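You operate a simulated robot arm through the tools that you are given. There is no shell and no other tool.

The job below is to be done with a simulated two-armed robot. You get a single attempt, and the scene is never put back.

Task
Zero the counter, then run to the last stop at speed 4.
Fine: main switch on first; use the start button; the counter ends on 2; press the line stop button at the end.

The check looks at the end state, three seconds after you hand in, the way a careful person would. Anything else that was tipped, shoved, dropped, spilled or broken makes it a failure.

Robot
Two 7-joint arms with fingered hands on one trunk that stands fixed in place. Base frame: the origin is at the foot of the trunk, x ahead of it, y to its left, z up. Units: mm, rad, N and s.
The left shoulder is at [57, 158, 1270], the right one opposite. With the tool pointing down near the work surface each hand reaches from about 440 to 840 mm from the base axis, measured 20 degrees to its own side. Payload 4 kg a hand.
Tool frame (each hand has its own): the origin (TCP) lies between the finger pads and is the grasp point; the fingertips stand 30 mm ahead of it; z points along the fingers, y is the line along which they close. The gripper opens to 104 mm. The gripper's body begins 35 mm behind the TCP. The gripper is a hand of 4 fingers: y runs from the thumb to the fingers, the wrist lies at [-15, -104, -178] in the tool frame, and closing takes about 1.5 s.
Orientation is told as [roll, pitch, yaw] about the base's x, y, z axes, in that order, counted from this pose: with the fingers straight down and the wrist toward the robot, the tool's x, y and z point along [0, 1, 0], [1, 0, 0] and [0, 0, -1] of the base frame.

Tools
- The arms move only by the tool arm_command. It takes "left_moves", "right_moves" or both (then of equal length, played together; a hand with none holds still); each is a list of rows, each a list of 6 numbers: the turn, a rotation vector about the tool's x, y, z in units of 120 degrees (1.0 is 120 degrees), then the shift along the tool's x, y, z in units of 150 mm (1.0 is 150 mm). In form: [[ax, ay, az, dx, dy, dz], ...]. A call has 1 to 20 rows; each row is the pose to reach, as a shift and turn from the pose commanded when the call began, along the tool's axes at that moment. "left_grip" and "right_grip" are, for a hand that has rows, the finger opening in mm, from 0 to 104, set as the call begins (left out, the last holds). A call with a number of a shift or a turn outside -1 to 1 is refused whole. A row lasts 0.2 s, in which the tool goes at most 50 mm and 0.15 rad; a call with a longer step from one row to the next is refused whole, and so is a gripper value outside its range. A pose out of reach is approached as far as the arm can. The call stops where the force on the tool passes 40 N (or 10 N more than at its start, if that is more) or the arm is blocked; 0.2 s more then pass. The fingers move at their own pace (about 45 mm/s each) and stop on an object; they squeeze with about 25 N. The grip force told is the motor's: it shows also when the fingers shut on nothing. Time passes only in rows, and 0.2 s behind the last, so rows that repeat a pose let the fingers close. It gives the time, the measured TCP pose, the force on the tool (base axes), the opening and the grip force at its end, in the units of the frame above (readings bear some noise), with the torque about the TCP (base axes, N m) and any sound that the robot's microphone picked up.
- Cameras (640 x 400 px; columns grow to the right, rows downward): "scene" is now at [130.1, -38.3, 1495.8]; the picture's right is [-0.44, -0.90, 0.01], its down [-0.04, 0.01, -1.00] and it looks along [0.90, -0.44, -0.04] (base axes); focal length 214 px, centre (320, 200). "left" rides on the left gripper at [-61, -92, -131] in its tool frame; the picture's right is [-0.81, -0.28, 0.52], its down [0.53, -0.71, 0.46] and it looks along [0.24, 0.64, 0.73] (tool axes); focal length 275 px, centre (320, 200). "right" rides on the right gripper at [61, -92, -130] in its tool frame; the picture's right is [-0.81, 0.28, -0.52], its down [-0.53, -0.71, 0.46] and it looks along [-0.24, 0.65, 0.72] (tool axes); focal length 275 px, centre (320, 200). There is no depth. A picture from a camera that has moved, and an enlarged one, comes with that camera's place and axes in the base frame and with its lens.
- capture(camera): a new picture of that camera. No time passes.
- move_column(by): slides the trunk up (or, below 0, down) by that many mm; the arms and the scene camera ride with it, the base frame stays. It gives what a move gives, with no picture.
- finger_targets(index, middle, ring, thumb_bend, thumb_turn, hand): sets how far each is bent, from 0 (flat) to 1 (curled in); at 0.3 the hand is open as for a grip, at 0.7 the pads meet at the TCP. One left out holds its place. A second passes; each finger stops where it meets its share of the squeeze, and holds until it gets a number again. A gripper value or a shape takes the hand back. It gives what a move gives, with no picture; readings hold the bend of each and the force on the fingers (four entries, about 0 where the hand has none), thumb and palm. thumb_turn goes from beside the hand (0) to across from the fingers (1), as for a grip.
- preshape(shape, hand): the hand has 4 fingers and takes this shape, open, in about a second: jaw (thumb against the fingers, like two jaws); tri (thumb and two fingers); tip (a fingertip pinch); poke (one finger out to press); point (the index stretched); flat (the hand flat); cup (the hand cupped); fist (a fist). The gripper value then closes the fingers along that shape, each until it touches; the sizes above hold for jaw. It gives what a move gives, with no picture.
- turn_head(pan, tilt): turns the head with the scene camera to pan (to the left, within 1.396 rad either way) and tilt (down, from -0.506 to 1.204), counted from straight ahead of the robot. It gives what a move gives.
- inspect(camera, box): a new picture of the part [left, top, right, bottom] of that camera's present view, enlarged. No time passes.
- close_job(): hands the job in; it is judged then, once.

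Nothing tells you positions but the pictures and the camera data. Unless the task says otherwise, let go and move clear before handing in.

The tools are called after "Call:" as a command line: name --argument value ..., lists and objects as JSON in quotes. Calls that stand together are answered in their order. arm_command: Moves the arms, as the interface text tells. Its arguments: {"type":"object","properties":{"left_moves":{"type":"array"},"left_grip":{"type":"number"},"right_moves":{"type":"array"},"right_grip":{"type":"number"}},"required":[]} The other tools are called the same way: move_column (by) slides the trunk up or down; preshape (shape, hand) gives the hand a shape; finger_targets (index, middle, ring, thumb_bend, thumb_turn, hand) moves the fingers one by one; turn_head (pan, tilt) turns the head that bears the scene camera; capture (camera) takes a picture; inspect (camera, box) takes an enlarged picture of a part of a camera's view; close_job () hands the job in.

At the start:

```text
time_s: 0.0
left_ee_pos: [383.1, 12.0, 1531.8]
left_orientation: [-0.001, 0.0, 0.002]
left_wrist_force: [0.4, -0.1, 0.5]
left_wrist_torque: [0.0, 0.0, -0.02]
left_finger_gap: 103.4
left_grip_force: 0.0
left_shape: jaw
left_bend: [0.3, 0.3, 0.3, 0.3, 0.98]
left_finger forces: [0.1, 0.0, 0.1, 0.1, 0.1, 0.0]
right_ee_pos: [335.4, -302.7, 1456.2]
right_orientation: [-0.003, 0.001, 0.002]
right_wrist_force: [0.3, -0.2, 0.5]
right_wrist_torque: [-0.01, 0.0, -0.01]
right_finger_gap: 103.8
right_grip_force: 0.1
right_shape: jaw
right_bend: [0.3, 0.3, 0.3, 0.3, 0.98]
right_finger forces: [0.0, 0.0, 0.0, 0.0, 0.1, 0.0]
trunk travel left (down, up): [-475.0, 32.0]
head pan, tilt: [-0.452, 0.028]
```

scene: 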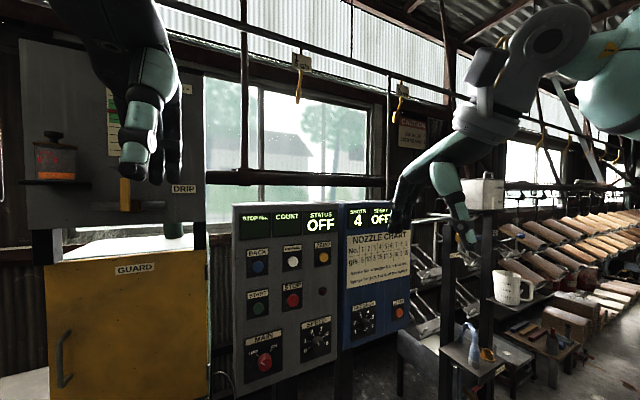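
right: 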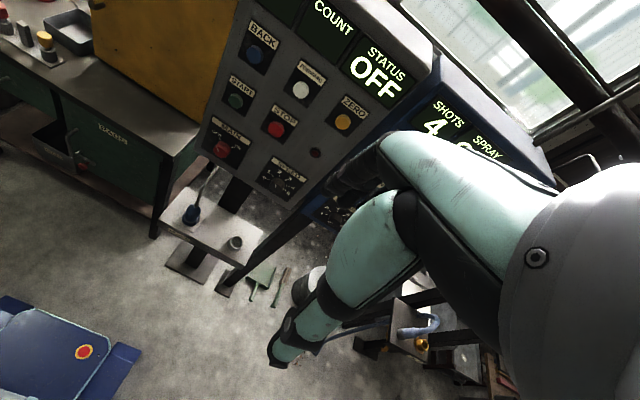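
left: 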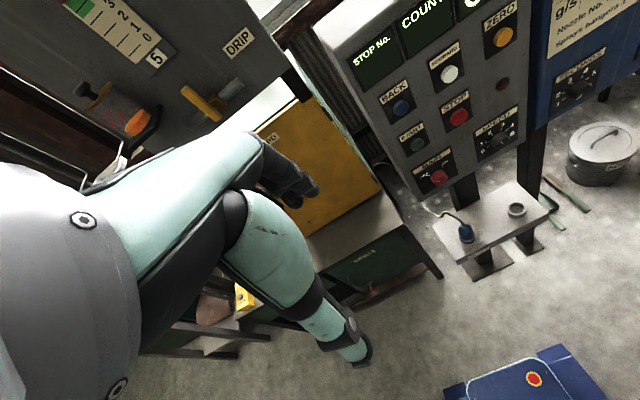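

I see a grey control panel (STOP No., COUNT, STATUS OFF) with BACK, a white button, ZERO, START, STOP, MAIN and SPEED, and a blue spray unit beside it. I'll look closer before moving.

Call:
inspect --camera "scene" --box '[220, 190, 420, 390]'

Call:
inspect --camera "right" --box '[180, 0, 440, 220]'

Call:
inspect --camera "left" --box '[310, 0, 640, 210]'

Call:
inspect --camera "scene" --box '[0, 50, 240, 400]'

```text
2.00 times, centred on (320, 290) of scene
camera zoom: at [130.1, -38.3, 1495.8], right [-0.44, -0.9, 0.01], down [-0.04, 0.01, -1.0], along [0.9, -0.44, -0.04], focal length 429 px, centre (320, 20)
```

zoom: 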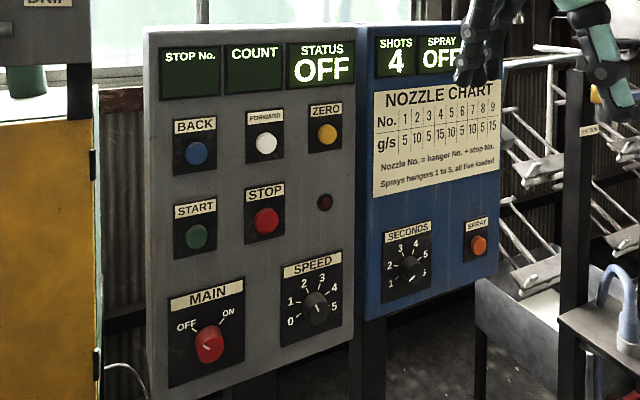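

```text
1.82 times, centred on (310, 110) of right
camera zoom: at [243.7, -242.3, 1586.9], right [0.28, -0.81, 0.52], down [-0.71, -0.53, -0.45], along [0.64, -0.24, -0.72], focal length 500 px, centre (338, 364)
```

zoom: 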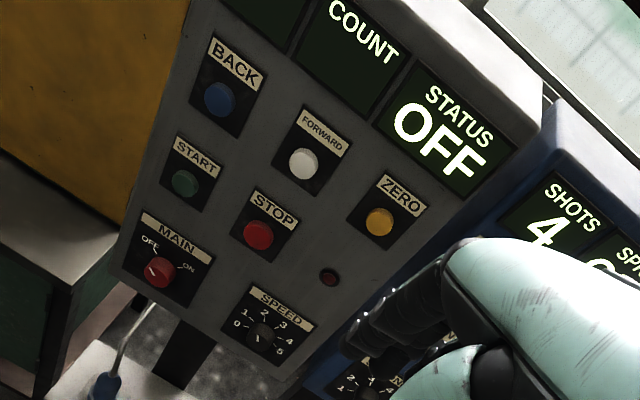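

```text
1.90 times, centred on (475, 105) of left
camera zoom: at [291.9, -47.8, 1662.9], right [-0.28, -0.81, -0.52], down [-0.71, 0.53, -0.46], along [0.64, 0.24, -0.73], focal length 524 px, centre (25, 381)
```

zoom: 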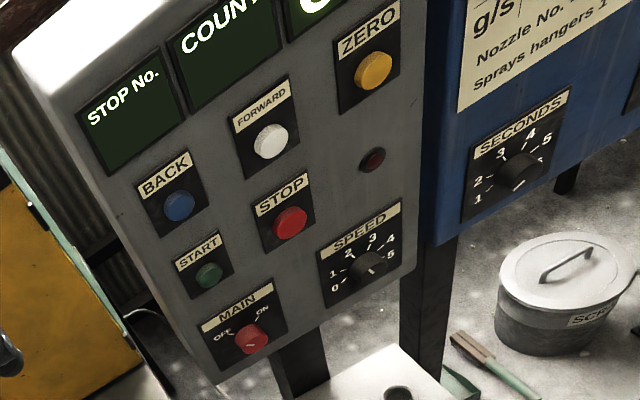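

```text
1.14 times, centred on (120, 225) of scene
camera zoom: at [130.1, -38.3, 1495.8], right [-0.44, -0.9, 0.01], down [-0.04, 0.01, -1.0], along [0.9, -0.44, -0.04], focal length 245 px, centre (549, 171)
```

zoom: 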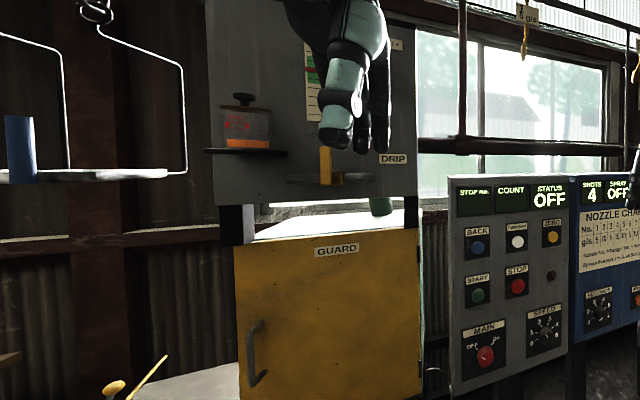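

The panel faces roughly back toward the robot. I'll look round the room for line parts such as signs, stops and hazards.

Call:
turn_head --pan 0.5 --tilt 0.2

Call:
capture --camera "scene"

Call:
turn_head --pan 1.3 --tilt 0.3

Call:
capture --camera "scene"

Call:
turn_head --pan -1.2 --tilt 0.2

Call:
capture --camera "scene"

Call:
turn_head --pan -0.3 --tilt 0.7

Call:
capture --camera "scene"

Call:
turn_head --pan -0.3 --tilt -0.3

Call:
capture --camera "scene"

```text
time_s: 1.2
left_ee_pos: [367.0, 12.1, 1536.5]
left_orientation: [0.001, -0.011, 0.0]
left_wrist_force: [0.4, -0.4, 0.1]
left_wrist_torque: [-0.02, -0.01, 0.01]
left_finger_gap: 103.7
left_grip_force: 0.1
left_shape: jaw
left_bend: [0.3, 0.3, 0.3, 0.3, 0.98]
left_finger forces: [0.0, 0.0, 0.1, 0.0, 0.0, 0.0]
right_ee_pos: [320.3, -302.9, 1459.2]
right_orientation: [-0.002, -0.011, -0.001]
right_wrist_force: [-0.9, -0.3, -0.5]
right_wrist_torque: [-0.04, 0.0, -0.01]
right_finger_gap: 103.7
right_grip_force: 0.0
right_shape: jaw
right_bend: [0.3, 0.3, 0.3, 0.3, 0.98]
right_finger forces: [0.1, 0.0, 0.0, 0.0, 0.0, 0.0]
trunk travel left (down, up): [-475.0, 32.0]
head pan, tilt: [0.499, 0.201]
```

```text
taken
camera scene: at [131.1, 45.9, 1479.8], right [0.48, -0.88, -0.01], down [-0.19, -0.1, -0.98], along [0.86, 0.47, -0.21], focal length 214 px, centre (320, 200)
```

scene: 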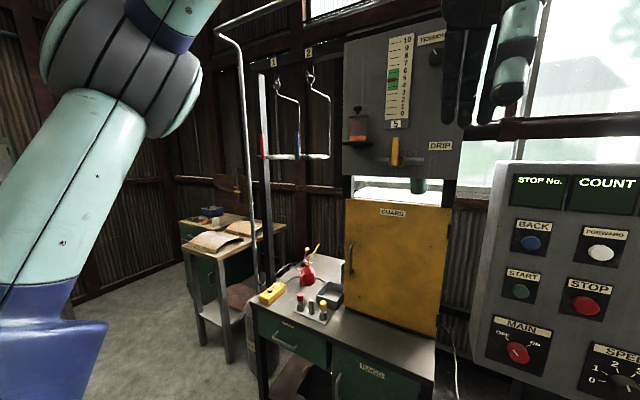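

```text
time_s: 2.4
left_ee_pos: [365.5, 12.0, 1536.2]
left_orientation: [0.001, -0.013, -0.001]
left_wrist_force: [-0.1, -0.4, -0.1]
left_wrist_torque: [-0.01, 0.0, 0.01]
left_finger_gap: 103.8
left_grip_force: 0.0
left_shape: jaw
left_bend: [0.3, 0.3, 0.3, 0.3, 0.98]
left_finger forces: [0.1, 0.1, 0.0, 0.1, 0.0, 0.0]
right_ee_pos: [318.5, -303.8, 1459.9]
right_orientation: [0.0, -0.01, 0.0]
right_wrist_force: [-0.6, 0.0, 0.7]
right_wrist_torque: [0.0, 0.03, 0.01]
right_finger_gap: 103.8
right_grip_force: 0.1
right_shape: jaw
right_bend: [0.3, 0.3, 0.3, 0.3, 0.98]
right_finger forces: [0.0, 0.1, 0.0, 0.0, 0.0, 0.0]
trunk travel left (down, up): [-475.0, 32.0]
head pan, tilt: [1.3, 0.3]
```

```text
taken
camera scene: at [72.9, 91.2, 1471.4], right [0.96, -0.27, -0.01], down [-0.09, -0.28, -0.95], along [0.25, 0.92, -0.3], focal length 214 px, centre (320, 200)
```

scene: 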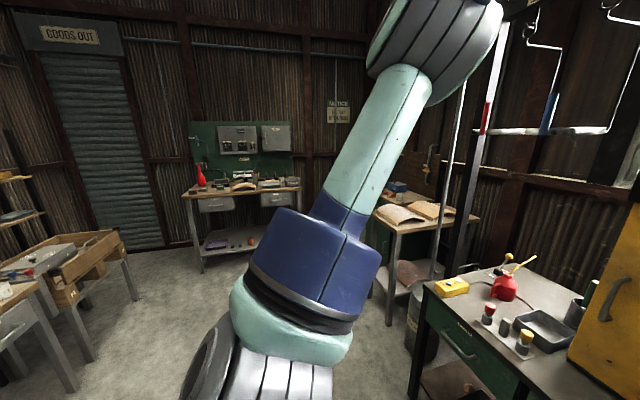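

```text
time_s: 4.6
left_ee_pos: [365.3, 12.1, 1535.5]
left_orientation: [-0.001, -0.013, -0.001]
left_wrist_force: [-0.8, 0.0, -0.2]
left_wrist_torque: [0.0, 0.0, -0.01]
left_finger_gap: 104.0
left_grip_force: 0.0
left_shape: jaw
left_bend: [0.3, 0.3, 0.3, 0.3, 0.98]
left_finger forces: [0.1, 0.1, 0.1, 0.0, 0.0, 0.1]
right_ee_pos: [320.1, -303.2, 1458.6]
right_orientation: [0.0, -0.01, 0.0]
right_wrist_force: [-0.2, 0.9, -0.1]
right_wrist_torque: [0.0, 0.0, 0.0]
right_finger_gap: 104.0
right_grip_force: 0.0
right_shape: jaw
right_bend: [0.3, 0.3, 0.3, 0.3, 0.98]
right_finger forces: [0.0, 0.0, 0.0, 0.0, 0.0, 0.0]
trunk travel left (down, up): [-475.0, 32.0]
head pan, tilt: [-1.201, 0.201]
```

```text
taken
camera scene: at [82.0, -85.6, 1480.5], right [-0.93, -0.36, 0.01], down [-0.09, 0.19, -0.98], along [0.35, -0.91, -0.2], focal length 214 px, centre (320, 200)
```

scene: 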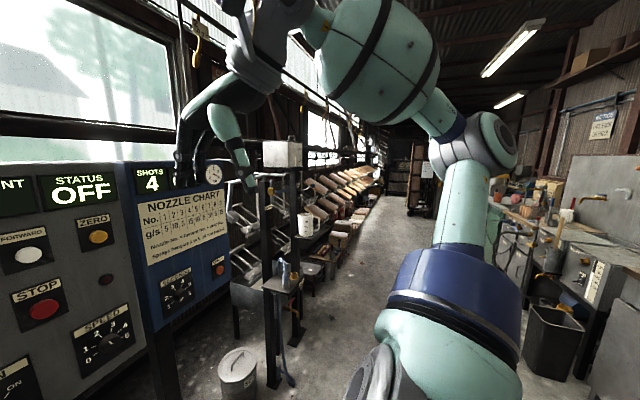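

```text
time_s: 5.8
left_ee_pos: [365.1, 11.8, 1536.8]
left_orientation: [-0.002, -0.011, -0.001]
left_wrist_force: [-0.5, 0.1, 0.0]
left_wrist_torque: [0.0, 0.0, 0.01]
left_finger_gap: 103.8
left_grip_force: 0.0
left_shape: jaw
left_bend: [0.3, 0.3, 0.3, 0.3, 0.98]
left_finger forces: [0.1, 0.0, 0.0, 0.0, 0.0, 0.1]
right_ee_pos: [319.1, -303.7, 1458.7]
right_orientation: [-0.002, -0.011, -0.001]
right_wrist_force: [0.2, 0.4, -0.2]
right_wrist_torque: [0.02, 0.03, -0.01]
right_finger_gap: 104.0
right_grip_force: 0.0
right_shape: jaw
right_bend: [0.3, 0.3, 0.3, 0.3, 0.98]
right_finger forces: [0.0, 0.1, 0.1, 0.0, 0.1, 0.0]
trunk travel left (down, up): [-475.0, 32.0]
head pan, tilt: [-0.3, 0.7]
```

```text
taken
camera scene: at [128.9, -23.9, 1434.5], right [-0.3, -0.95, 0.0], down [-0.62, 0.19, -0.76], along [0.72, -0.23, -0.65], focal length 214 px, centre (320, 200)
```

scene: 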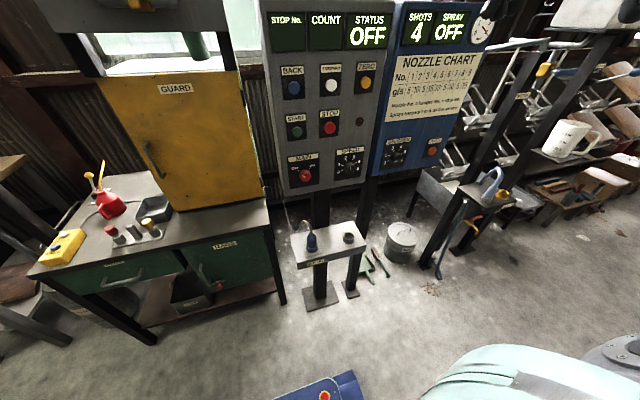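

```text
time_s: 7.1
left_ee_pos: [365.0, 12.5, 1535.7]
left_orientation: [0.0, -0.013, 0.0]
left_wrist_force: [0.0, -0.3, 0.2]
left_wrist_torque: [-0.04, 0.01, 0.01]
left_finger_gap: 103.9
left_grip_force: 0.1
left_shape: jaw
left_bend: [0.3, 0.3, 0.3, 0.3, 0.98]
left_finger forces: [0.1, 0.1, 0.0, 0.1, 0.0, 0.1]
right_ee_pos: [319.3, -303.1, 1459.5]
right_orientation: [-0.002, -0.012, 0.002]
right_wrist_force: [-0.3, 0.0, 0.1]
right_wrist_torque: [0.02, -0.03, 0.0]
right_finger_gap: 104.0
right_grip_force: 0.0
right_shape: jaw
right_bend: [0.3, 0.3, 0.3, 0.3, 0.98]
right_finger forces: [0.0, 0.1, 0.0, 0.0, 0.0, 0.0]
trunk travel left (down, up): [-475.0, 32.0]
head pan, tilt: [-0.3, -0.3]
```

```text
taken
camera scene: at [124.0, -22.0, 1523.9], right [-0.3, -0.96, 0.0], down [0.27, -0.09, -0.96], along [0.92, -0.28, 0.28], focal length 214 px, centre (320, 200)
```

scene: 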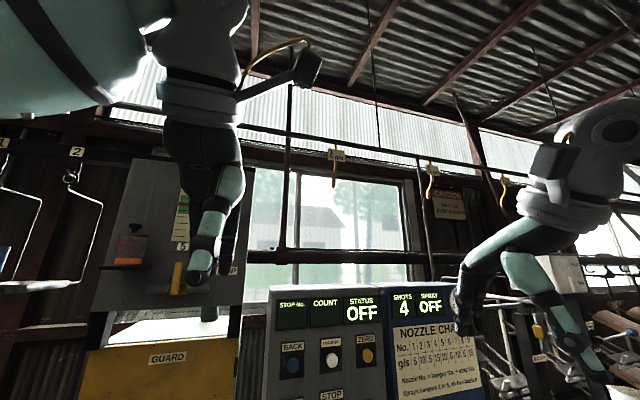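

The panel is a vertical face at about x=685, facing me. I put BACK at about [683,-135,1303], FORWARD at [686,-228,1303], ZERO at [682,-320,1305], START at [683,-134,1196], STOP at [683,-228,1197], MAIN at [677,-149,1051] and SPEED at [676,-304,1056]. Next I aim the head at it for a closer look.

Call:
turn_head --pan -0.32 --tilt 0.4

Call:
inspect --camera "scene" --box '[230, 90, 430, 250]'

Call:
inspect --camera "scene" --box '[270, 180, 390, 260]'

```text
time_s: 8.2
left_ee_pos: [364.1, 10.5, 1535.4]
left_orientation: [-0.001, -0.013, -0.001]
left_wrist_force: [-0.3, 0.2, -0.4]
left_wrist_torque: [0.01, -0.01, 0.0]
left_finger_gap: 104.0
left_grip_force: 0.1
left_shape: jaw
left_bend: [0.3, 0.3, 0.3, 0.3, 0.98]
left_finger forces: [0.1, 0.1, 0.0, 0.0, 0.0, 0.0]
right_ee_pos: [318.8, -303.1, 1460.0]
right_orientation: [-0.002, -0.012, 0.0]
right_wrist_force: [-0.9, -0.5, 0.3]
right_wrist_torque: [0.01, 0.03, -0.02]
right_finger_gap: 103.9
right_grip_force: 0.1
right_shape: jaw
right_bend: [0.3, 0.3, 0.3, 0.3, 0.98]
right_finger forces: [0.0, 0.0, 0.0, 0.0, 0.1, 0.0]
trunk travel left (down, up): [-475.0, 32.0]
head pan, tilt: [-0.319, 0.4]
```

```text
2.50 times, centred on (330, 170) of scene
camera zoom: at [136.0, -27.9, 1461.3], right [-0.31, -0.95, 0.0], down [-0.38, 0.12, -0.92], along [0.87, -0.29, -0.4], focal length 536 px, centre (295, 275)
```

zoom: 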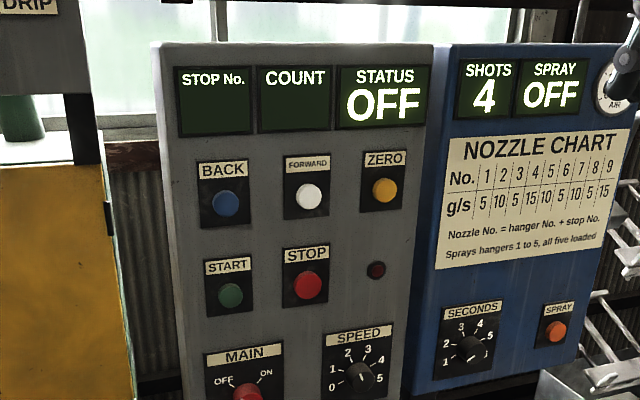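

```text
5.00 times, centred on (330, 220) of scene
camera zoom: at [136.0, -27.9, 1461.3], right [-0.31, -0.95, 0.0], down [-0.38, 0.12, -0.92], along [0.87, -0.29, -0.4], focal length 1072 px, centre (270, 100)
```

zoom: 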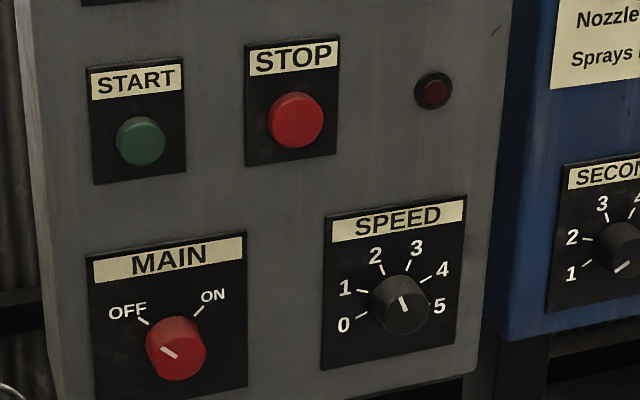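

MAIN is pointing at OFF and SPEED at 2, so both knobs need about a quarter turn clockwise. I'll bring the right hand round so its fingers point at the panel, starting with the three-finger shape.

Call:
preshape --hand "right" --shape "tri"

Call:
arm_command --right_moves '[[-0.0625, 0, 0, 0.04, 0.06, 0.08], [-0.125, 0, 0, 0.08, 0.12, 0.16], [-0.1875, 0, 0, 0.12, 0.18, 0.25], [-0.25, 0, 0, 0.16, 0.24, 0.33], [-0.3125, 0, 0, 0.2, 0.3, 0.41], [-0.375, 0, 0, 0.25, 0.36, 0.5], [-0.4375, 0, 0, 0.3, 0.42, 0.58], [-0.5, 0, 0, 0.35, 0.48, 0.66], [-0.5625, 0, 0, 0.4, 0.54, 0.75], [-0.625, 0, 0, 0.45, 0.6, 0.83], [-0.6875, 0, 0, 0.48, 0.66, 0.91], [-0.75, 0, 0, 0.5, 0.7, 1.0], [-0.75, 0, 0, 0.5, 0.7, 1.0]]'

Call:
capture --camera "right"

Call:
capture --camera "scene"

Call:
capture --camera "left"

```text
time_s: 9.1
left_ee_pos: [366.3, 12.1, 1535.5]
left_orientation: [0.0, -0.011, 0.0]
left_wrist_force: [0.8, 0.0, 0.6]
left_wrist_torque: [-0.04, 0.02, 0.01]
left_finger_gap: 103.9
left_grip_force: 0.0
left_shape: jaw
left_bend: [0.3, 0.3, 0.3, 0.3, 0.98]
left_finger forces: [0.0, 0.1, 0.0, 0.0, 0.1, 0.0]
right_ee_pos: [318.3, -304.7, 1459.8]
right_orientation: [-0.002, -0.011, -0.001]
right_wrist_force: [0.0, 0.2, -0.3]
right_wrist_torque: [-0.02, 0.0, 0.0]
right_finger_gap: 104.0
right_grip_force: 0.1
right_shape: tri
right_bend: [0.3, 0.3, 0.99, 0.3, 0.98]
right_finger forces: [0.1, 0.1, 0.0, 0.0, 0.0, 0.0]
trunk travel left (down, up): [-475.0, 32.0]
head pan, tilt: [-0.319, 0.4]
```

```text
time_s: 11.9
left_ee_pos: [362.4, 10.6, 1536.3]
left_orientation: [-0.001, -0.013, -0.001]
left_wrist_force: [-0.9, -0.4, -0.1]
left_wrist_torque: [-0.01, -0.04, 0.0]
left_finger_gap: 104.0
left_grip_force: 0.1
left_shape: jaw
left_bend: [0.3, 0.3, 0.3, 0.3, 0.98]
left_finger forces: [0.1, 0.0, 0.0, 0.1, 0.0, 0.0]
right_ee_pos: [401.5, -290.2, 1541.5]
right_orientation: [-0.157, -1.494, 0.166]
right_wrist_force: [0.1, 0.9, 0.1]
right_wrist_torque: [0.01, -0.06, -0.01]
right_finger_gap: 103.9
right_grip_force: 0.1
right_shape: tri
right_bend: [0.3, 0.3, 0.99, 0.3, 0.98]
right_finger forces: [0.1, 0.1, 0.1, 0.0, 0.0, 0.0]
right hand out of reach, approached as far as the arm can: row 5, 6, 7, 8, 9, 10, 11, 12, 13
trunk travel left (down, up): [-475.0, 32.0]
head pan, tilt: [-0.319, 0.4]
```

```text
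taken
camera right: at [262.9, -230.6, 1459.3], right [-0.49, -0.81, 0.32], down [0.41, -0.54, -0.74], along [0.77, -0.23, 0.59], focal length 275 px, centre (320, 200)
```

right: 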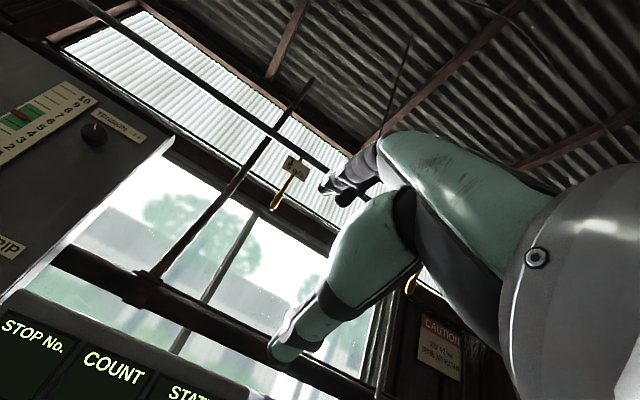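

```text
taken
camera scene: at [133.5, -28.4, 1461.5], right [-0.31, -0.95, 0.0], down [-0.38, 0.12, -0.92], along [0.87, -0.29, -0.4], focal length 214 px, centre (320, 200)
```

scene: 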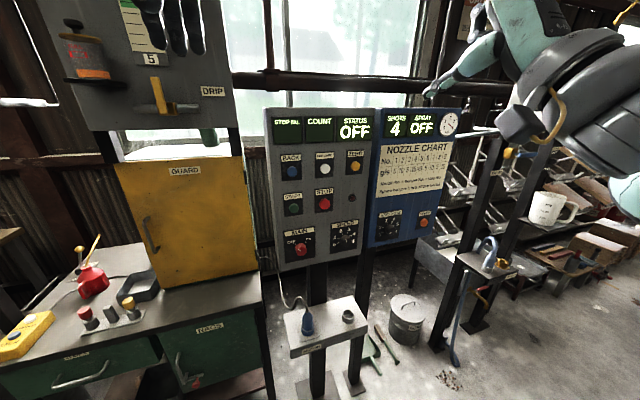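

```text
taken
camera left: at [268.7, -48.3, 1666.9], right [-0.27, -0.81, -0.52], down [-0.71, 0.53, -0.47], along [0.65, 0.24, -0.72], focal length 275 px, centre (320, 200)
```

left: 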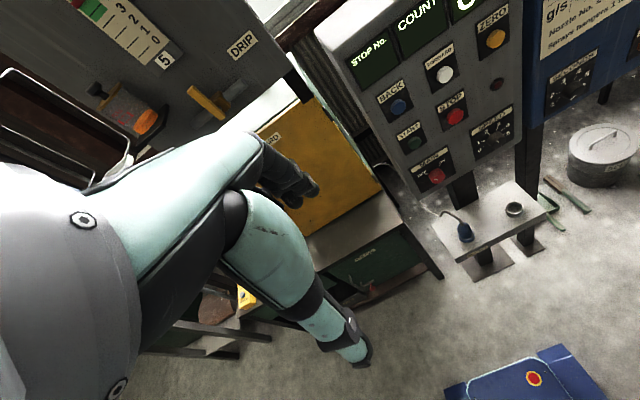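

The arm could not fold that close to the shoulder. I'll carry the commanded pose forward, where it should be reachable, and check.

Call:
arm_command --right_moves '[[0, 0, 0, 0, 0, 0.1], [0, 0, 0, 0, 0, 0.2], [0, 0, 0, 0, 0, 0.3], [0, 0, 0, 0, 0, 0.4], [0, 0, 0, 0, 0, 0.5], [0, 0, 0, 0, 0, 0.6], [0, 0, 0, 0, 0, 0.7], [0, 0, 0, 0, 0, 0.8], [0, 0, 0, 0, 0, 0.8]]'

Call:
capture --camera "right"

Call:
capture --camera "scene"

Call:
capture --camera "left"

```text
time_s: 13.9
left_ee_pos: [365.6, 12.7, 1536.4]
left_orientation: [0.0, -0.012, -0.001]
left_wrist_force: [0.4, 1.0, -0.1]
left_wrist_torque: [-0.04, 0.0, 0.01]
left_finger_gap: 103.9
left_grip_force: 0.1
left_shape: jaw
left_bend: [0.3, 0.3, 0.3, 0.3, 0.98]
left_finger forces: [0.0, 0.0, 0.0, 0.1, 0.0, 0.1]
right_ee_pos: [494.6, -301.5, 1586.1]
right_orientation: [-0.155, -1.456, 0.172]
right_wrist_force: [-0.3, 0.2, -0.1]
right_wrist_torque: [-0.05, -0.01, 0.01]
right_finger_gap: 104.0
right_grip_force: 0.0
right_shape: tri
right_bend: [0.3, 0.3, 0.99, 0.3, 0.98]
right_finger forces: [0.1, 0.1, 0.0, 0.1, 0.0, 0.0]
right hand out of reach, approached as far as the arm can: row 1, 2, 3, 4, 5, 6, 7, 8, 9
trunk travel left (down, up): [-475.0, 32.0]
head pan, tilt: [-0.319, 0.4]
```

```text
taken
camera right: at [353.4, -244.4, 1510.2], right [-0.47, -0.81, 0.35], down [0.38, -0.54, -0.75], along [0.8, -0.22, 0.56], focal length 275 px, centre (320, 200)
```

right: 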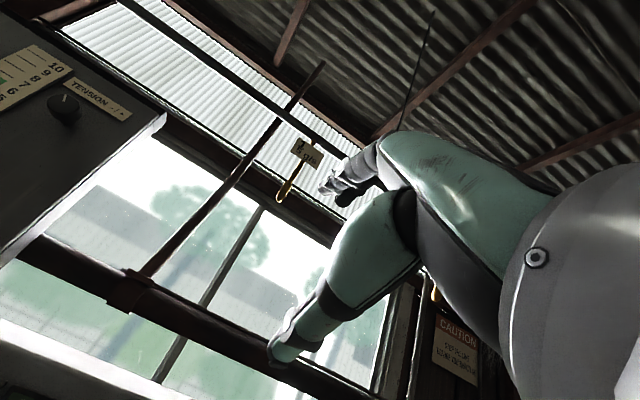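

```text
taken
camera scene: at [135.9, -27.9, 1461.3], right [-0.31, -0.95, 0.0], down [-0.38, 0.12, -0.92], along [0.87, -0.29, -0.4], focal length 214 px, centre (320, 200)
```

scene: 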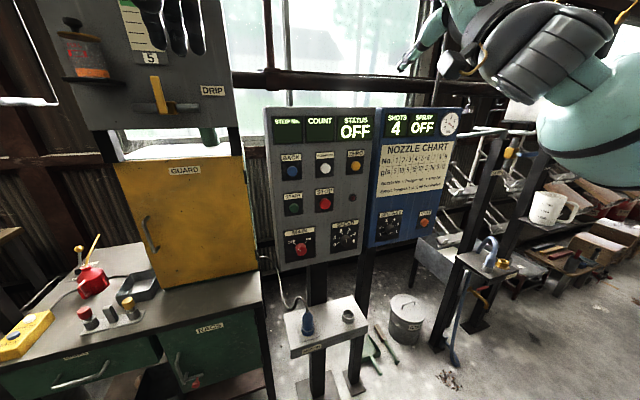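

```text
taken
camera left: at [271.6, -47.8, 1666.4], right [-0.27, -0.81, -0.52], down [-0.71, 0.53, -0.46], along [0.65, 0.24, -0.72], focal length 275 px, centre (320, 200)
```

left: 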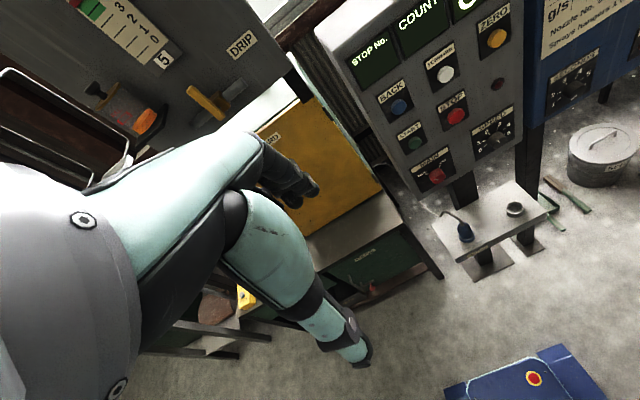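

The fingers-forward pose seems limited to positions well above the shoulder, so lowering the trunk should bring the hand to panel height with room for the arms. I'll lower it 300 mm and look.

Call:
move_column --by -300

Call:
turn_head --pan -0.32 --tilt 0.1

Call:
capture --camera "scene"

Call:
capture --camera "right"

Call:
capture --camera "left"

```text
time_s: 16.9
left_ee_pos: [365.2, 12.6, 1236.0]
left_orientation: [-0.001, -0.015, 0.0]
left_wrist_force: [0.3, -1.0, 0.0]
left_wrist_torque: [-0.01, -0.01, 0.03]
left_finger_gap: 103.9
left_grip_force: 0.1
left_shape: jaw
left_bend: [0.3, 0.3, 0.3, 0.3, 0.98]
left_finger forces: [0.1, 0.0, 0.0, 0.0, 0.0, 0.1]
right_ee_pos: [494.2, -302.7, 1286.9]
right_orientation: [-0.151, -1.457, 0.17]
right_wrist_force: [0.1, 0.6, -0.1]
right_wrist_torque: [0.0, -0.02, 0.01]
right_finger_gap: 104.0
right_grip_force: 0.1
right_shape: tri
right_bend: [0.3, 0.3, 0.99, 0.3, 0.98]
right_finger forces: [0.1, 0.0, 0.0, 0.1, 0.0, 0.1]
trunk travel left (down, up): [-175.0, 332.0]
head pan, tilt: [-0.319, 0.4]
```

```text
time_s: 17.7
left_ee_pos: [366.0, 12.3, 1235.9]
left_orientation: [0.002, -0.012, 0.0]
left_wrist_force: [0.5, 0.2, -0.4]
left_wrist_torque: [-0.02, -0.01, -0.01]
left_finger_gap: 103.9
left_grip_force: 0.2
left_shape: jaw
left_bend: [0.3, 0.3, 0.3, 0.3, 0.98]
left_finger forces: [0.0, 0.0, 0.1, 0.0, 0.1, 0.0]
right_ee_pos: [494.2, -301.1, 1286.0]
right_orientation: [-0.152, -1.454, 0.169]
right_wrist_force: [0.0, -0.1, 0.0]
right_wrist_torque: [-0.02, -0.03, 0.01]
right_finger_gap: 104.1
right_grip_force: 0.1
right_shape: tri
right_bend: [0.3, 0.3, 0.99, 0.3, 0.98]
right_finger forces: [0.0, 0.0, 0.1, 0.0, 0.0, 0.1]
trunk travel left (down, up): [-175.0, 332.0]
head pan, tilt: [-0.319, 0.099]
```

```text
taken
camera scene: at [132.1, -27.7, 1189.2], right [-0.31, -0.95, 0.0], down [-0.11, 0.03, -0.99], along [0.94, -0.31, -0.11], focal length 214 px, centre (320, 200)
```

scene: 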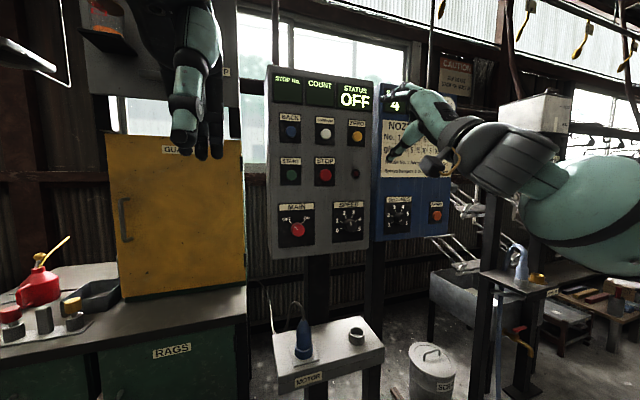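

```text
taken
camera right: at [353.2, -244.3, 1210.2], right [-0.47, -0.81, 0.35], down [0.38, -0.54, -0.75], along [0.8, -0.22, 0.56], focal length 275 px, centre (320, 200)
```

right: 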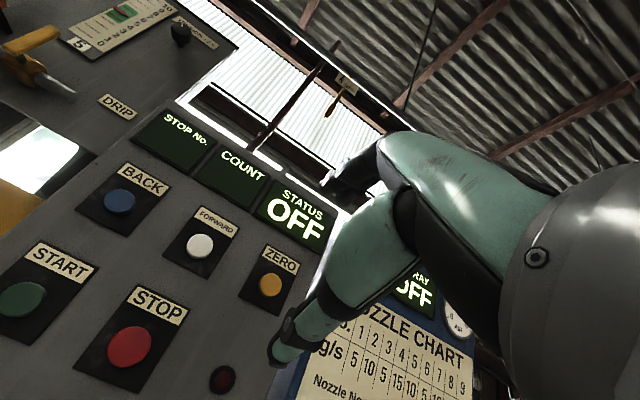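

```text
taken
camera left: at [271.7, -47.8, 1366.4], right [-0.27, -0.81, -0.52], down [-0.71, 0.53, -0.46], along [0.65, 0.24, -0.72], focal length 275 px, centre (320, 200)
```

left: 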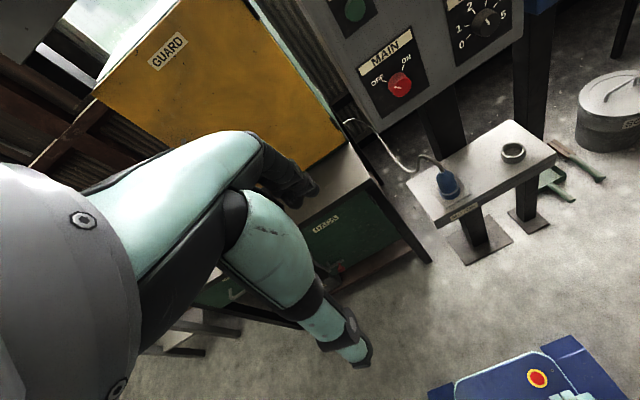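

The hand now points at the panel at a good height. I'll send a zero-shift row to learn what pose the controller takes as commanded.

Call:
arm_command --right_moves '[[0, 0, 0, 0, 0, 0], [0, 0, 0, 0, 0, 0]]'

```text
time_s: 18.3
left_ee_pos: [365.6, 11.0, 1235.8]
left_orientation: [0.001, -0.012, 0.001]
left_wrist_force: [0.4, 0.6, -0.5]
left_wrist_torque: [0.02, 0.02, 0.0]
left_finger_gap: 103.8
left_grip_force: 0.1
left_shape: jaw
left_bend: [0.3, 0.3, 0.3, 0.3, 0.98]
left_finger forces: [0.1, 0.1, 0.0, 0.0, 0.0, 0.1]
right_ee_pos: [494.6, -302.7, 1287.9]
right_orientation: [-0.153, -1.455, 0.17]
right_wrist_force: [0.0, -1.2, 0.1]
right_wrist_torque: [0.0, 0.02, 0.01]
right_finger_gap: 104.1
right_grip_force: 0.0
right_shape: tri
right_bend: [0.3, 0.3, 0.99, 0.3, 0.98]
right_finger forces: [0.0, 0.0, 0.0, 0.0, 0.1, 0.0]
trunk travel left (down, up): [-175.0, 332.0]
head pan, tilt: [-0.319, 0.099]
```

The commanded pose resets to the reached one, which helps. Now I move left, down and slightly forward toward MAIN, and level the hand.

Call:
arm_command --right_moves '[[-0.0055, 0, 0, 0.095, -0.07, 0.035], [-0.011, 0, 0, 0.19, -0.14, 0.07], [-0.0165, 0, 0, 0.285, -0.21, 0.105], [-0.022, 0, 0, 0.38, -0.28, 0.14], [-0.0275, 0, 0, 0.475, -0.35, 0.175], [-0.033, 0, 0, 0.57, -0.42, 0.21], [-0.0385, 0, 0, 0.665, -0.49, 0.245], [-0.044, 0, 0, 0.76, -0.56, 0.28], [-0.0495, 0, 0, 0.855, -0.63, 0.315], [-0.055, 0, 0, 0.95, -0.7, 0.35], [-0.055, 0, 0, 0.95, -0.7, 0.35]]'

Call:
capture --camera "right"

Call:
capture --camera "scene"

```text
time_s: 20.7
left_ee_pos: [365.2, 11.2, 1235.6]
left_orientation: [-0.001, -0.012, -0.001]
left_wrist_force: [0.6, 0.5, 0.3]
left_wrist_torque: [0.0, -0.05, -0.04]
left_finger_gap: 103.8
left_grip_force: 0.1
left_shape: jaw
left_bend: [0.3, 0.3, 0.3, 0.3, 0.98]
left_finger forces: [0.0, 0.1, 0.0, 0.0, 0.1, 0.0]
right_ee_pos: [442.6, -211.9, 1286.5]
right_orientation: [-0.354, -1.479, 0.391]
right_wrist_force: [0.6, -0.6, -0.5]
right_wrist_torque: [-0.01, 0.0, 0.0]
right_finger_gap: 104.1
right_grip_force: 0.1
right_shape: tri
right_bend: [0.3, 0.3, 0.99, 0.3, 0.98]
right_finger forces: [0.1, 0.0, 0.0, 0.0, 0.0, 0.0]
right hand out of reach, approached as far as the arm can: row 1, 2, 3, 4, 5, 6, 7, 8, 9, 10, 11
trunk travel left (down, up): [-175.0, 332.0]
head pan, tilt: [-0.319, 0.099]
```

```text
taken
camera right: at [301.7, -158.4, 1205.5], right [-0.46, -0.82, 0.34], down [0.41, -0.54, -0.73], along [0.79, -0.2, 0.59], focal length 275 px, centre (320, 200)
```

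right: 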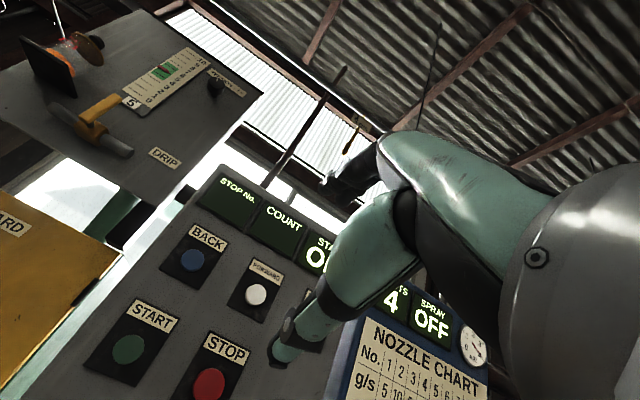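

```text
taken
camera scene: at [132.0, -27.7, 1189.2], right [-0.31, -0.95, 0.0], down [-0.11, 0.03, -0.99], along [0.94, -0.31, -0.11], focal length 214 px, centre (320, 200)
```

scene: 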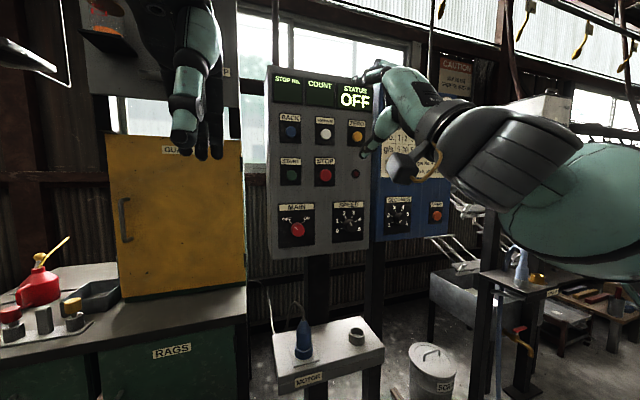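

The arm is stuck near a joint limit because the wrist is too close to the shoulder. I'll raise the trunk again, swing the fingers back down while reaching forward, lower the hand there, and only then pitch the fingers up to the panel.

Call:
move_column --by 300

Call:
arm_command --right_moves '[[0.0625, 0, 0, -0.05, -0.05, 0.06], [0.125, 0, 0, -0.1, -0.1, 0.12], [0.1875, 0, 0, -0.15, -0.15, 0.18], [0.25, 0, 0, -0.2, -0.2, 0.24], [0.3125, 0, 0, -0.25, -0.3, 0.3], [0.375, 0, 0, -0.3, -0.4, 0.36], [0.4375, 0, 0, -0.35, -0.5, 0.42], [0.5, 0, 0, -0.4, -0.6, 0.48], [0.5625, 0, 0, -0.45, -0.7, 0.54], [0.625, 0, 0, -0.5, -0.8, 0.6], [0.6875, 0, 0, -0.55, -0.9, 0.66], [0.7, 0, 0, -0.6, -1.0, 0.7], [0.7, 0, 0, -0.6, -1.0, 0.7]]'

Call:
capture --camera "scene"

```text
time_s: 23.7
left_ee_pos: [366.1, 12.3, 1536.2]
left_orientation: [0.001, -0.012, -0.001]
left_wrist_force: [0.4, -0.6, 0.0]
left_wrist_torque: [0.05, -0.02, 0.01]
left_finger_gap: 103.9
left_grip_force: 0.1
left_shape: jaw
left_bend: [0.3, 0.3, 0.3, 0.3, 0.98]
left_finger forces: [0.0, 0.1, 0.1, 0.0, 0.1, 0.0]
right_ee_pos: [443.1, -212.5, 1587.0]
right_orientation: [-0.359, -1.478, 0.397]
right_wrist_force: [0.4, -0.2, 0.5]
right_wrist_torque: [0.03, 0.01, 0.01]
right_finger_gap: 104.2
right_grip_force: 0.0
right_shape: tri
right_bend: [0.3, 0.3, 0.99, 0.3, 0.98]
right_finger forces: [0.0, 0.0, 0.0, 0.0, 0.0, 0.0]
trunk travel left (down, up): [-475.0, 32.0]
head pan, tilt: [-0.319, 0.099]
```

```text
time_s: 26.5
left_ee_pos: [364.3, 13.0, 1537.0]
left_orientation: [-0.003, -0.011, 0.0]
left_wrist_force: [-0.3, 1.0, -0.8]
left_wrist_torque: [0.01, 0.01, 0.0]
left_finger_gap: 103.7
left_grip_force: 0.0
left_shape: jaw
left_bend: [0.3, 0.3, 0.3, 0.3, 0.98]
left_finger forces: [0.0, 0.0, 0.0, 0.0, 0.1, 0.0]
right_ee_pos: [537.9, -303.5, 1432.2]
right_orientation: [-0.029, -0.017, 0.04]
right_wrist_force: [0.4, -0.2, 0.4]
right_wrist_torque: [0.04, 0.01, 0.02]
right_finger_gap: 104.0
right_grip_force: 0.1
right_shape: tri
right_bend: [0.3, 0.3, 0.99, 0.3, 0.98]
right_finger forces: [0.1, 0.0, 0.0, 0.0, 0.0, 0.1]
trunk travel left (down, up): [-475.0, 32.0]
head pan, tilt: [-0.319, 0.099]
```

```text
taken
camera scene: at [135.5, -27.8, 1489.3], right [-0.31, -0.95, 0.0], down [-0.11, 0.03, -0.99], along [0.94, -0.31, -0.11], focal length 214 px, centre (320, 200)
```

scene: 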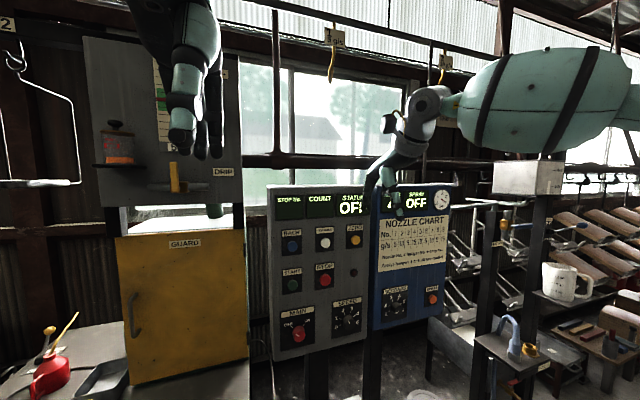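

That pose was reached. Now straight down about 280 mm, well in front of the panel.

Call:
arm_command --right_moves '[[0, 0, 0, 0, 0, 0.15], [0, 0, 0, 0, 0, 0.3], [0, 0, 0, 0, 0, 0.45], [0, 0, 0, 0, 0, 0.6], [0, 0, 0, 0, 0, 0.75], [0, 0, 0, 0, 0, 0.9], [0, 0, 0, 0, 0, 0.9]]'

Call:
arm_command --right_moves '[[0, 0, 0, 0, -0.05, 0.15], [0, 0, 0, 0, -0.1, 0.3], [0, 0, 0, 0, -0.15, 0.45], [0, 0, 0, 0, -0.2, 0.6], [0, 0, 0, 0, -0.25, 0.75], [0, 0, 0, 0, -0.3, 0.9], [0, 0, 0, 0, -0.3, 0.9]]'

Call:
capture --camera "scene"

```text
time_s: 28.1
left_ee_pos: [365.1, 12.3, 1536.3]
left_orientation: [-0.002, -0.013, 0.0]
left_wrist_force: [-0.5, 1.0, 0.3]
left_wrist_torque: [-0.01, -0.01, -0.01]
left_finger_gap: 103.9
left_grip_force: 0.1
left_shape: jaw
left_bend: [0.3, 0.3, 0.3, 0.3, 0.98]
left_finger forces: [0.1, 0.0, 0.1, 0.0, 0.0, 0.0]
right_ee_pos: [540.5, -306.1, 1295.9]
right_orientation: [-0.031, -0.017, 0.038]
right_wrist_force: [0.1, -0.4, 0.2]
right_wrist_torque: [0.01, -0.04, 0.03]
right_finger_gap: 104.0
right_grip_force: 0.0
right_shape: tri
right_bend: [0.3, 0.3, 0.99, 0.3, 0.98]
right_finger forces: [0.0, 0.0, 0.1, 0.0, 0.1, 0.0]
trunk travel left (down, up): [-475.0, 32.0]
head pan, tilt: [-0.319, 0.099]
```

```text
time_s: 29.7
left_ee_pos: [366.1, 12.8, 1536.3]
left_orientation: [-0.001, -0.011, 0.0]
left_wrist_force: [-0.5, 0.6, -0.5]
left_wrist_torque: [0.01, -0.01, 0.0]
left_finger_gap: 103.9
left_grip_force: 0.1
left_shape: jaw
left_bend: [0.3, 0.3, 0.3, 0.3, 0.98]
left_finger forces: [0.0, 0.0, 0.0, 0.0, 0.0, 0.0]
right_ee_pos: [498.3, -312.0, 1160.8]
right_orientation: [-0.031, -0.019, 0.04]
right_wrist_force: [0.4, 0.3, 0.7]
right_wrist_torque: [-0.02, 0.01, 0.01]
right_finger_gap: 104.1
right_grip_force: 0.0
right_shape: tri
right_bend: [0.3, 0.3, 0.99, 0.3, 0.98]
right_finger forces: [0.0, 0.0, 0.1, 0.0, 0.0, 0.0]
trunk travel left (down, up): [-475.0, 32.0]
head pan, tilt: [-0.319, 0.099]
```

```text
taken
camera scene: at [136.0, -27.6, 1489.2], right [-0.31, -0.95, 0.0], down [-0.11, 0.03, -0.99], along [0.94, -0.31, -0.11], focal length 214 px, centre (320, 200)
```

scene: 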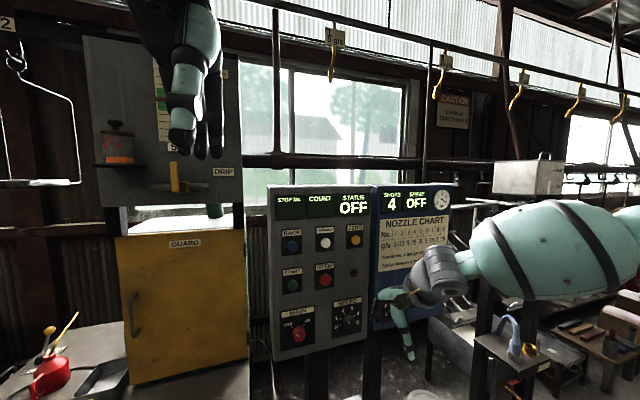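

The elbow is out to the right and the wrist is in front of the shoulder. Now I pitch the fingers up toward the panel, staying short of it.

Call:
arm_command --right_moves '[[-0.06, 0, 0, 0.04, 0.03, 0], [-0.12, 0, 0, 0.08, 0.06, 0], [-0.18, 0, 0, 0.12, 0.1, 0], [-0.24, 0, 0, 0.16, 0.15, 0], [-0.3, 0, 0, 0.2, 0.2, 0], [-0.36, 0, 0, 0.24, 0.25, 0], [-0.42, 0, 0, 0.28, 0.3, 0], [-0.48, 0, 0, 0.32, 0.35, 0], [-0.54, 0, 0, 0.36, 0.4, 0], [-0.6, 0, 0, 0.4, 0.45, 0], [-0.66, 0, 0, 0.44, 0.5, 0], [-0.7, 0, 0, 0.48, 0.53, 0], [-0.74, 0, 0, 0.48, 0.53, 0], [-0.74, 0, 0, 0.48, 0.53, 0]]'

Call:
capture --camera "scene"

Call:
capture --camera "right"

```text
time_s: 32.7
left_ee_pos: [366.3, 11.3, 1536.4]
left_orientation: [-0.001, -0.01, 0.0]
left_wrist_force: [-0.4, -0.1, -0.4]
left_wrist_torque: [0.02, 0.0, -0.03]
left_finger_gap: 103.9
left_grip_force: 0.0
left_shape: jaw
left_bend: [0.3, 0.3, 0.3, 0.3, 0.98]
left_finger forces: [0.0, 0.0, 0.1, 0.0, 0.1, 0.0]
right_ee_pos: [417.8, -300.7, 1504.4]
right_orientation: [-0.303, -1.411, 0.356]
right_wrist_force: [0.2, -1.0, 0.5]
right_wrist_torque: [0.01, 0.01, -0.05]
right_finger_gap: 103.9
right_grip_force: 0.1
right_shape: tri
right_bend: [0.3, 0.3, 0.99, 0.3, 0.98]
right_finger forces: [0.0, 0.0, 0.1, 0.0, 0.0, 0.1]
right hand out of reach, approached as far as the arm can: row 5, 6, 7, 8, 9, 10, 11, 12, 13, 14
trunk travel left (down, up): [-475.0, 32.0]
head pan, tilt: [-0.319, 0.099]
```

```text
taken
camera scene: at [136.7, -28.3, 1489.1], right [-0.31, -0.95, 0.0], down [-0.11, 0.03, -0.99], along [0.94, -0.31, -0.11], focal length 214 px, centre (320, 200)
```

scene: 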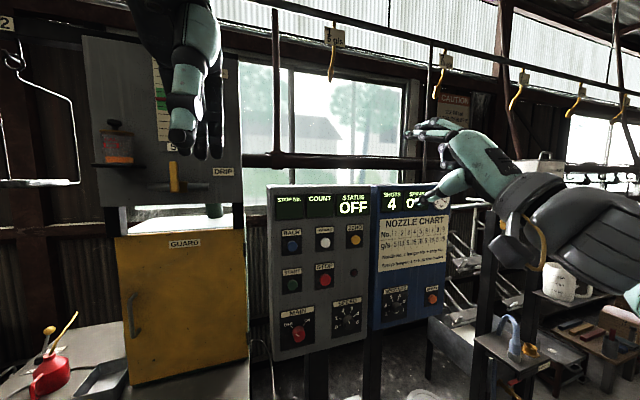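

```text
taken
camera right: at [272.0, -250.6, 1431.6], right [-0.43, -0.82, 0.39], down [0.37, -0.55, -0.75], along [0.82, -0.17, 0.54], focal length 275 px, centre (320, 200)
```

right: 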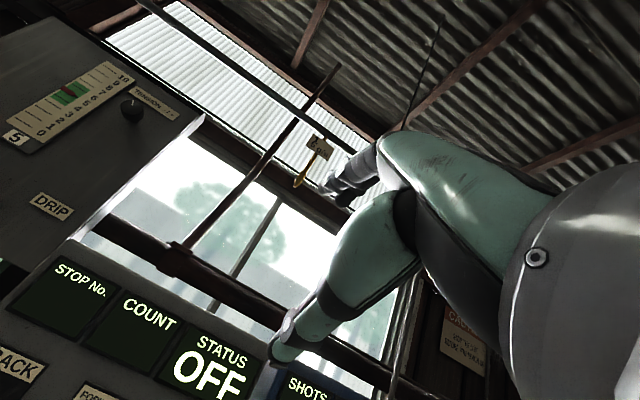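

The wrist folded too close to the shoulder again (under about 320 mm). I'll go back to fingers-down, reach further out and lower, then pitch up with the wrist kept at least 400 mm from the shoulder.

Call:
arm_command --right_moves '[[0.06, 0, 0, -0.035, -0.03, 0.065], [0.12, 0, 0, -0.07, -0.06, 0.13], [0.18, 0, 0, -0.105, -0.09, 0.195], [0.24, 0, 0, -0.14, -0.15, 0.26], [0.3, 0, 0, -0.175, -0.2, 0.325], [0.36, 0, 0, -0.21, -0.3, 0.39], [0.42, 0, 0, -0.245, -0.4, 0.455], [0.48, 0, 0, -0.28, -0.5, 0.52], [0.54, 0, 0, -0.315, -0.6, 0.585], [0.6, 0, 0, -0.35, -0.7, 0.65], [0.65, 0, 0, -0.4, -0.8, 0.7], [0.68, 0, 0, -0.4, -0.9, 0.75], [0.68, 0, 0, -0.4, -0.9, 0.75]]'

Call:
arm_command --right_moves '[[0, 0, 0, 0, 0, 0.15], [0, 0, 0, 0, 0, 0.3], [0, 0, 0, 0, 0, 0.45], [0, 0, 0, 0, 0, 0.6], [0, 0, 0, 0, 0, 0.75], [0, 0, 0, 0, 0, 0.9], [0, 0, 0, 0, 0, 0.9]]'

Call:
arm_command --right_moves '[[0, 0, 0, 0, 0, 0.15], [0, 0, 0, 0, 0, 0.3], [0, 0, 0, 0, 0, 0.45], [0, 0, 0, 0, 0, 0.6], [0, 0, 0, 0, 0, 0.75], [0, 0, 0, 0, 0, 0.9], [0, 0, 0, 0, 0, 0.9]]'

Call:
capture --camera "scene"

```text
time_s: 35.5
left_ee_pos: [365.7, 11.9, 1536.2]
left_orientation: [0.001, -0.013, 0.001]
left_wrist_force: [0.4, -0.3, -0.7]
left_wrist_torque: [0.01, 0.02, -0.02]
left_finger_gap: 103.9
left_grip_force: 0.0
left_shape: jaw
left_bend: [0.3, 0.3, 0.3, 0.3, 0.98]
left_finger forces: [0.1, 0.0, 0.1, 0.0, 0.0, 0.0]
right_ee_pos: [507.0, -358.0, 1358.0]
right_orientation: [-0.047, 0.005, 0.056]
right_wrist_force: [-0.7, -0.4, 0.7]
right_wrist_torque: [0.01, 0.02, 0.0]
right_finger_gap: 104.0
right_grip_force: 0.0
right_shape: tri
right_bend: [0.3, 0.3, 0.99, 0.3, 0.98]
right_finger forces: [0.1, 0.0, 0.0, 0.0, 0.0, 0.0]
trunk travel left (down, up): [-475.0, 32.0]
head pan, tilt: [-0.319, 0.099]
```

```text
time_s: 37.1
left_ee_pos: [366.1, 12.2, 1536.5]
left_orientation: [0.001, -0.012, 0.0]
left_wrist_force: [-0.4, 0.4, -0.2]
left_wrist_torque: [-0.01, 0.0, 0.02]
left_finger_gap: 103.9
left_grip_force: 0.0
left_shape: jaw
left_bend: [0.3, 0.3, 0.3, 0.3, 0.98]
left_finger forces: [0.1, 0.0, 0.0, 0.0, 0.0, 0.0]
right_ee_pos: [508.2, -363.1, 1223.7]
right_orientation: [-0.047, 0.006, 0.056]
right_wrist_force: [-0.2, 1.0, -0.1]
right_wrist_torque: [0.01, 0.0, -0.01]
right_finger_gap: 103.9
right_grip_force: 0.0
right_shape: tri
right_bend: [0.3, 0.3, 0.99, 0.3, 0.98]
right_finger forces: [0.0, 0.1, 0.1, 0.0, 0.0, 0.1]
trunk travel left (down, up): [-475.0, 32.0]
head pan, tilt: [-0.319, 0.099]
```

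```text
time_s: 38.7
left_ee_pos: [365.2, 12.4, 1536.3]
left_orientation: [-0.001, -0.011, 0.0]
left_wrist_force: [0.3, -0.5, 1.2]
left_wrist_torque: [-0.01, -0.02, 0.01]
left_finger_gap: 103.9
left_grip_force: 0.2
left_shape: jaw
left_bend: [0.3, 0.3, 0.3, 0.3, 0.98]
left_finger forces: [0.0, 0.0, 0.1, 0.0, 0.0, 0.0]
right_ee_pos: [506.6, -369.0, 1088.7]
right_orientation: [-0.047, 0.005, 0.056]
right_wrist_force: [0.0, -0.7, -1.3]
right_wrist_torque: [0.0, 0.01, -0.01]
right_finger_gap: 104.0
right_grip_force: 0.0
right_shape: tri
right_bend: [0.3, 0.3, 0.99, 0.3, 0.98]
right_finger forces: [0.0, 0.1, 0.0, 0.0, 0.0, 0.1]
trunk travel left (down, up): [-475.0, 32.0]
head pan, tilt: [-0.319, 0.099]
```

```text
taken
camera scene: at [136.0, -27.6, 1489.2], right [-0.31, -0.95, 0.0], down [-0.11, 0.03, -0.99], along [0.94, -0.31, -0.11], focal length 214 px, centre (320, 200)
```

scene: 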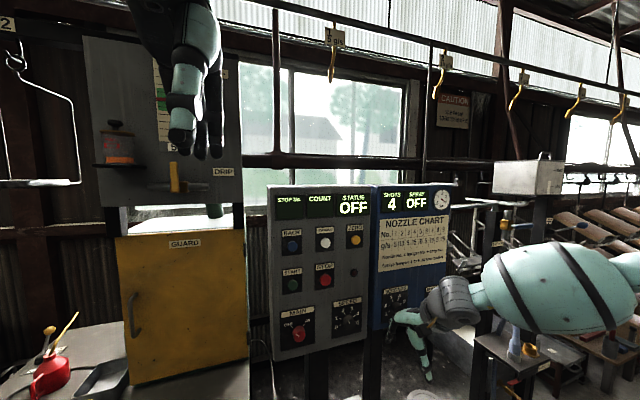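

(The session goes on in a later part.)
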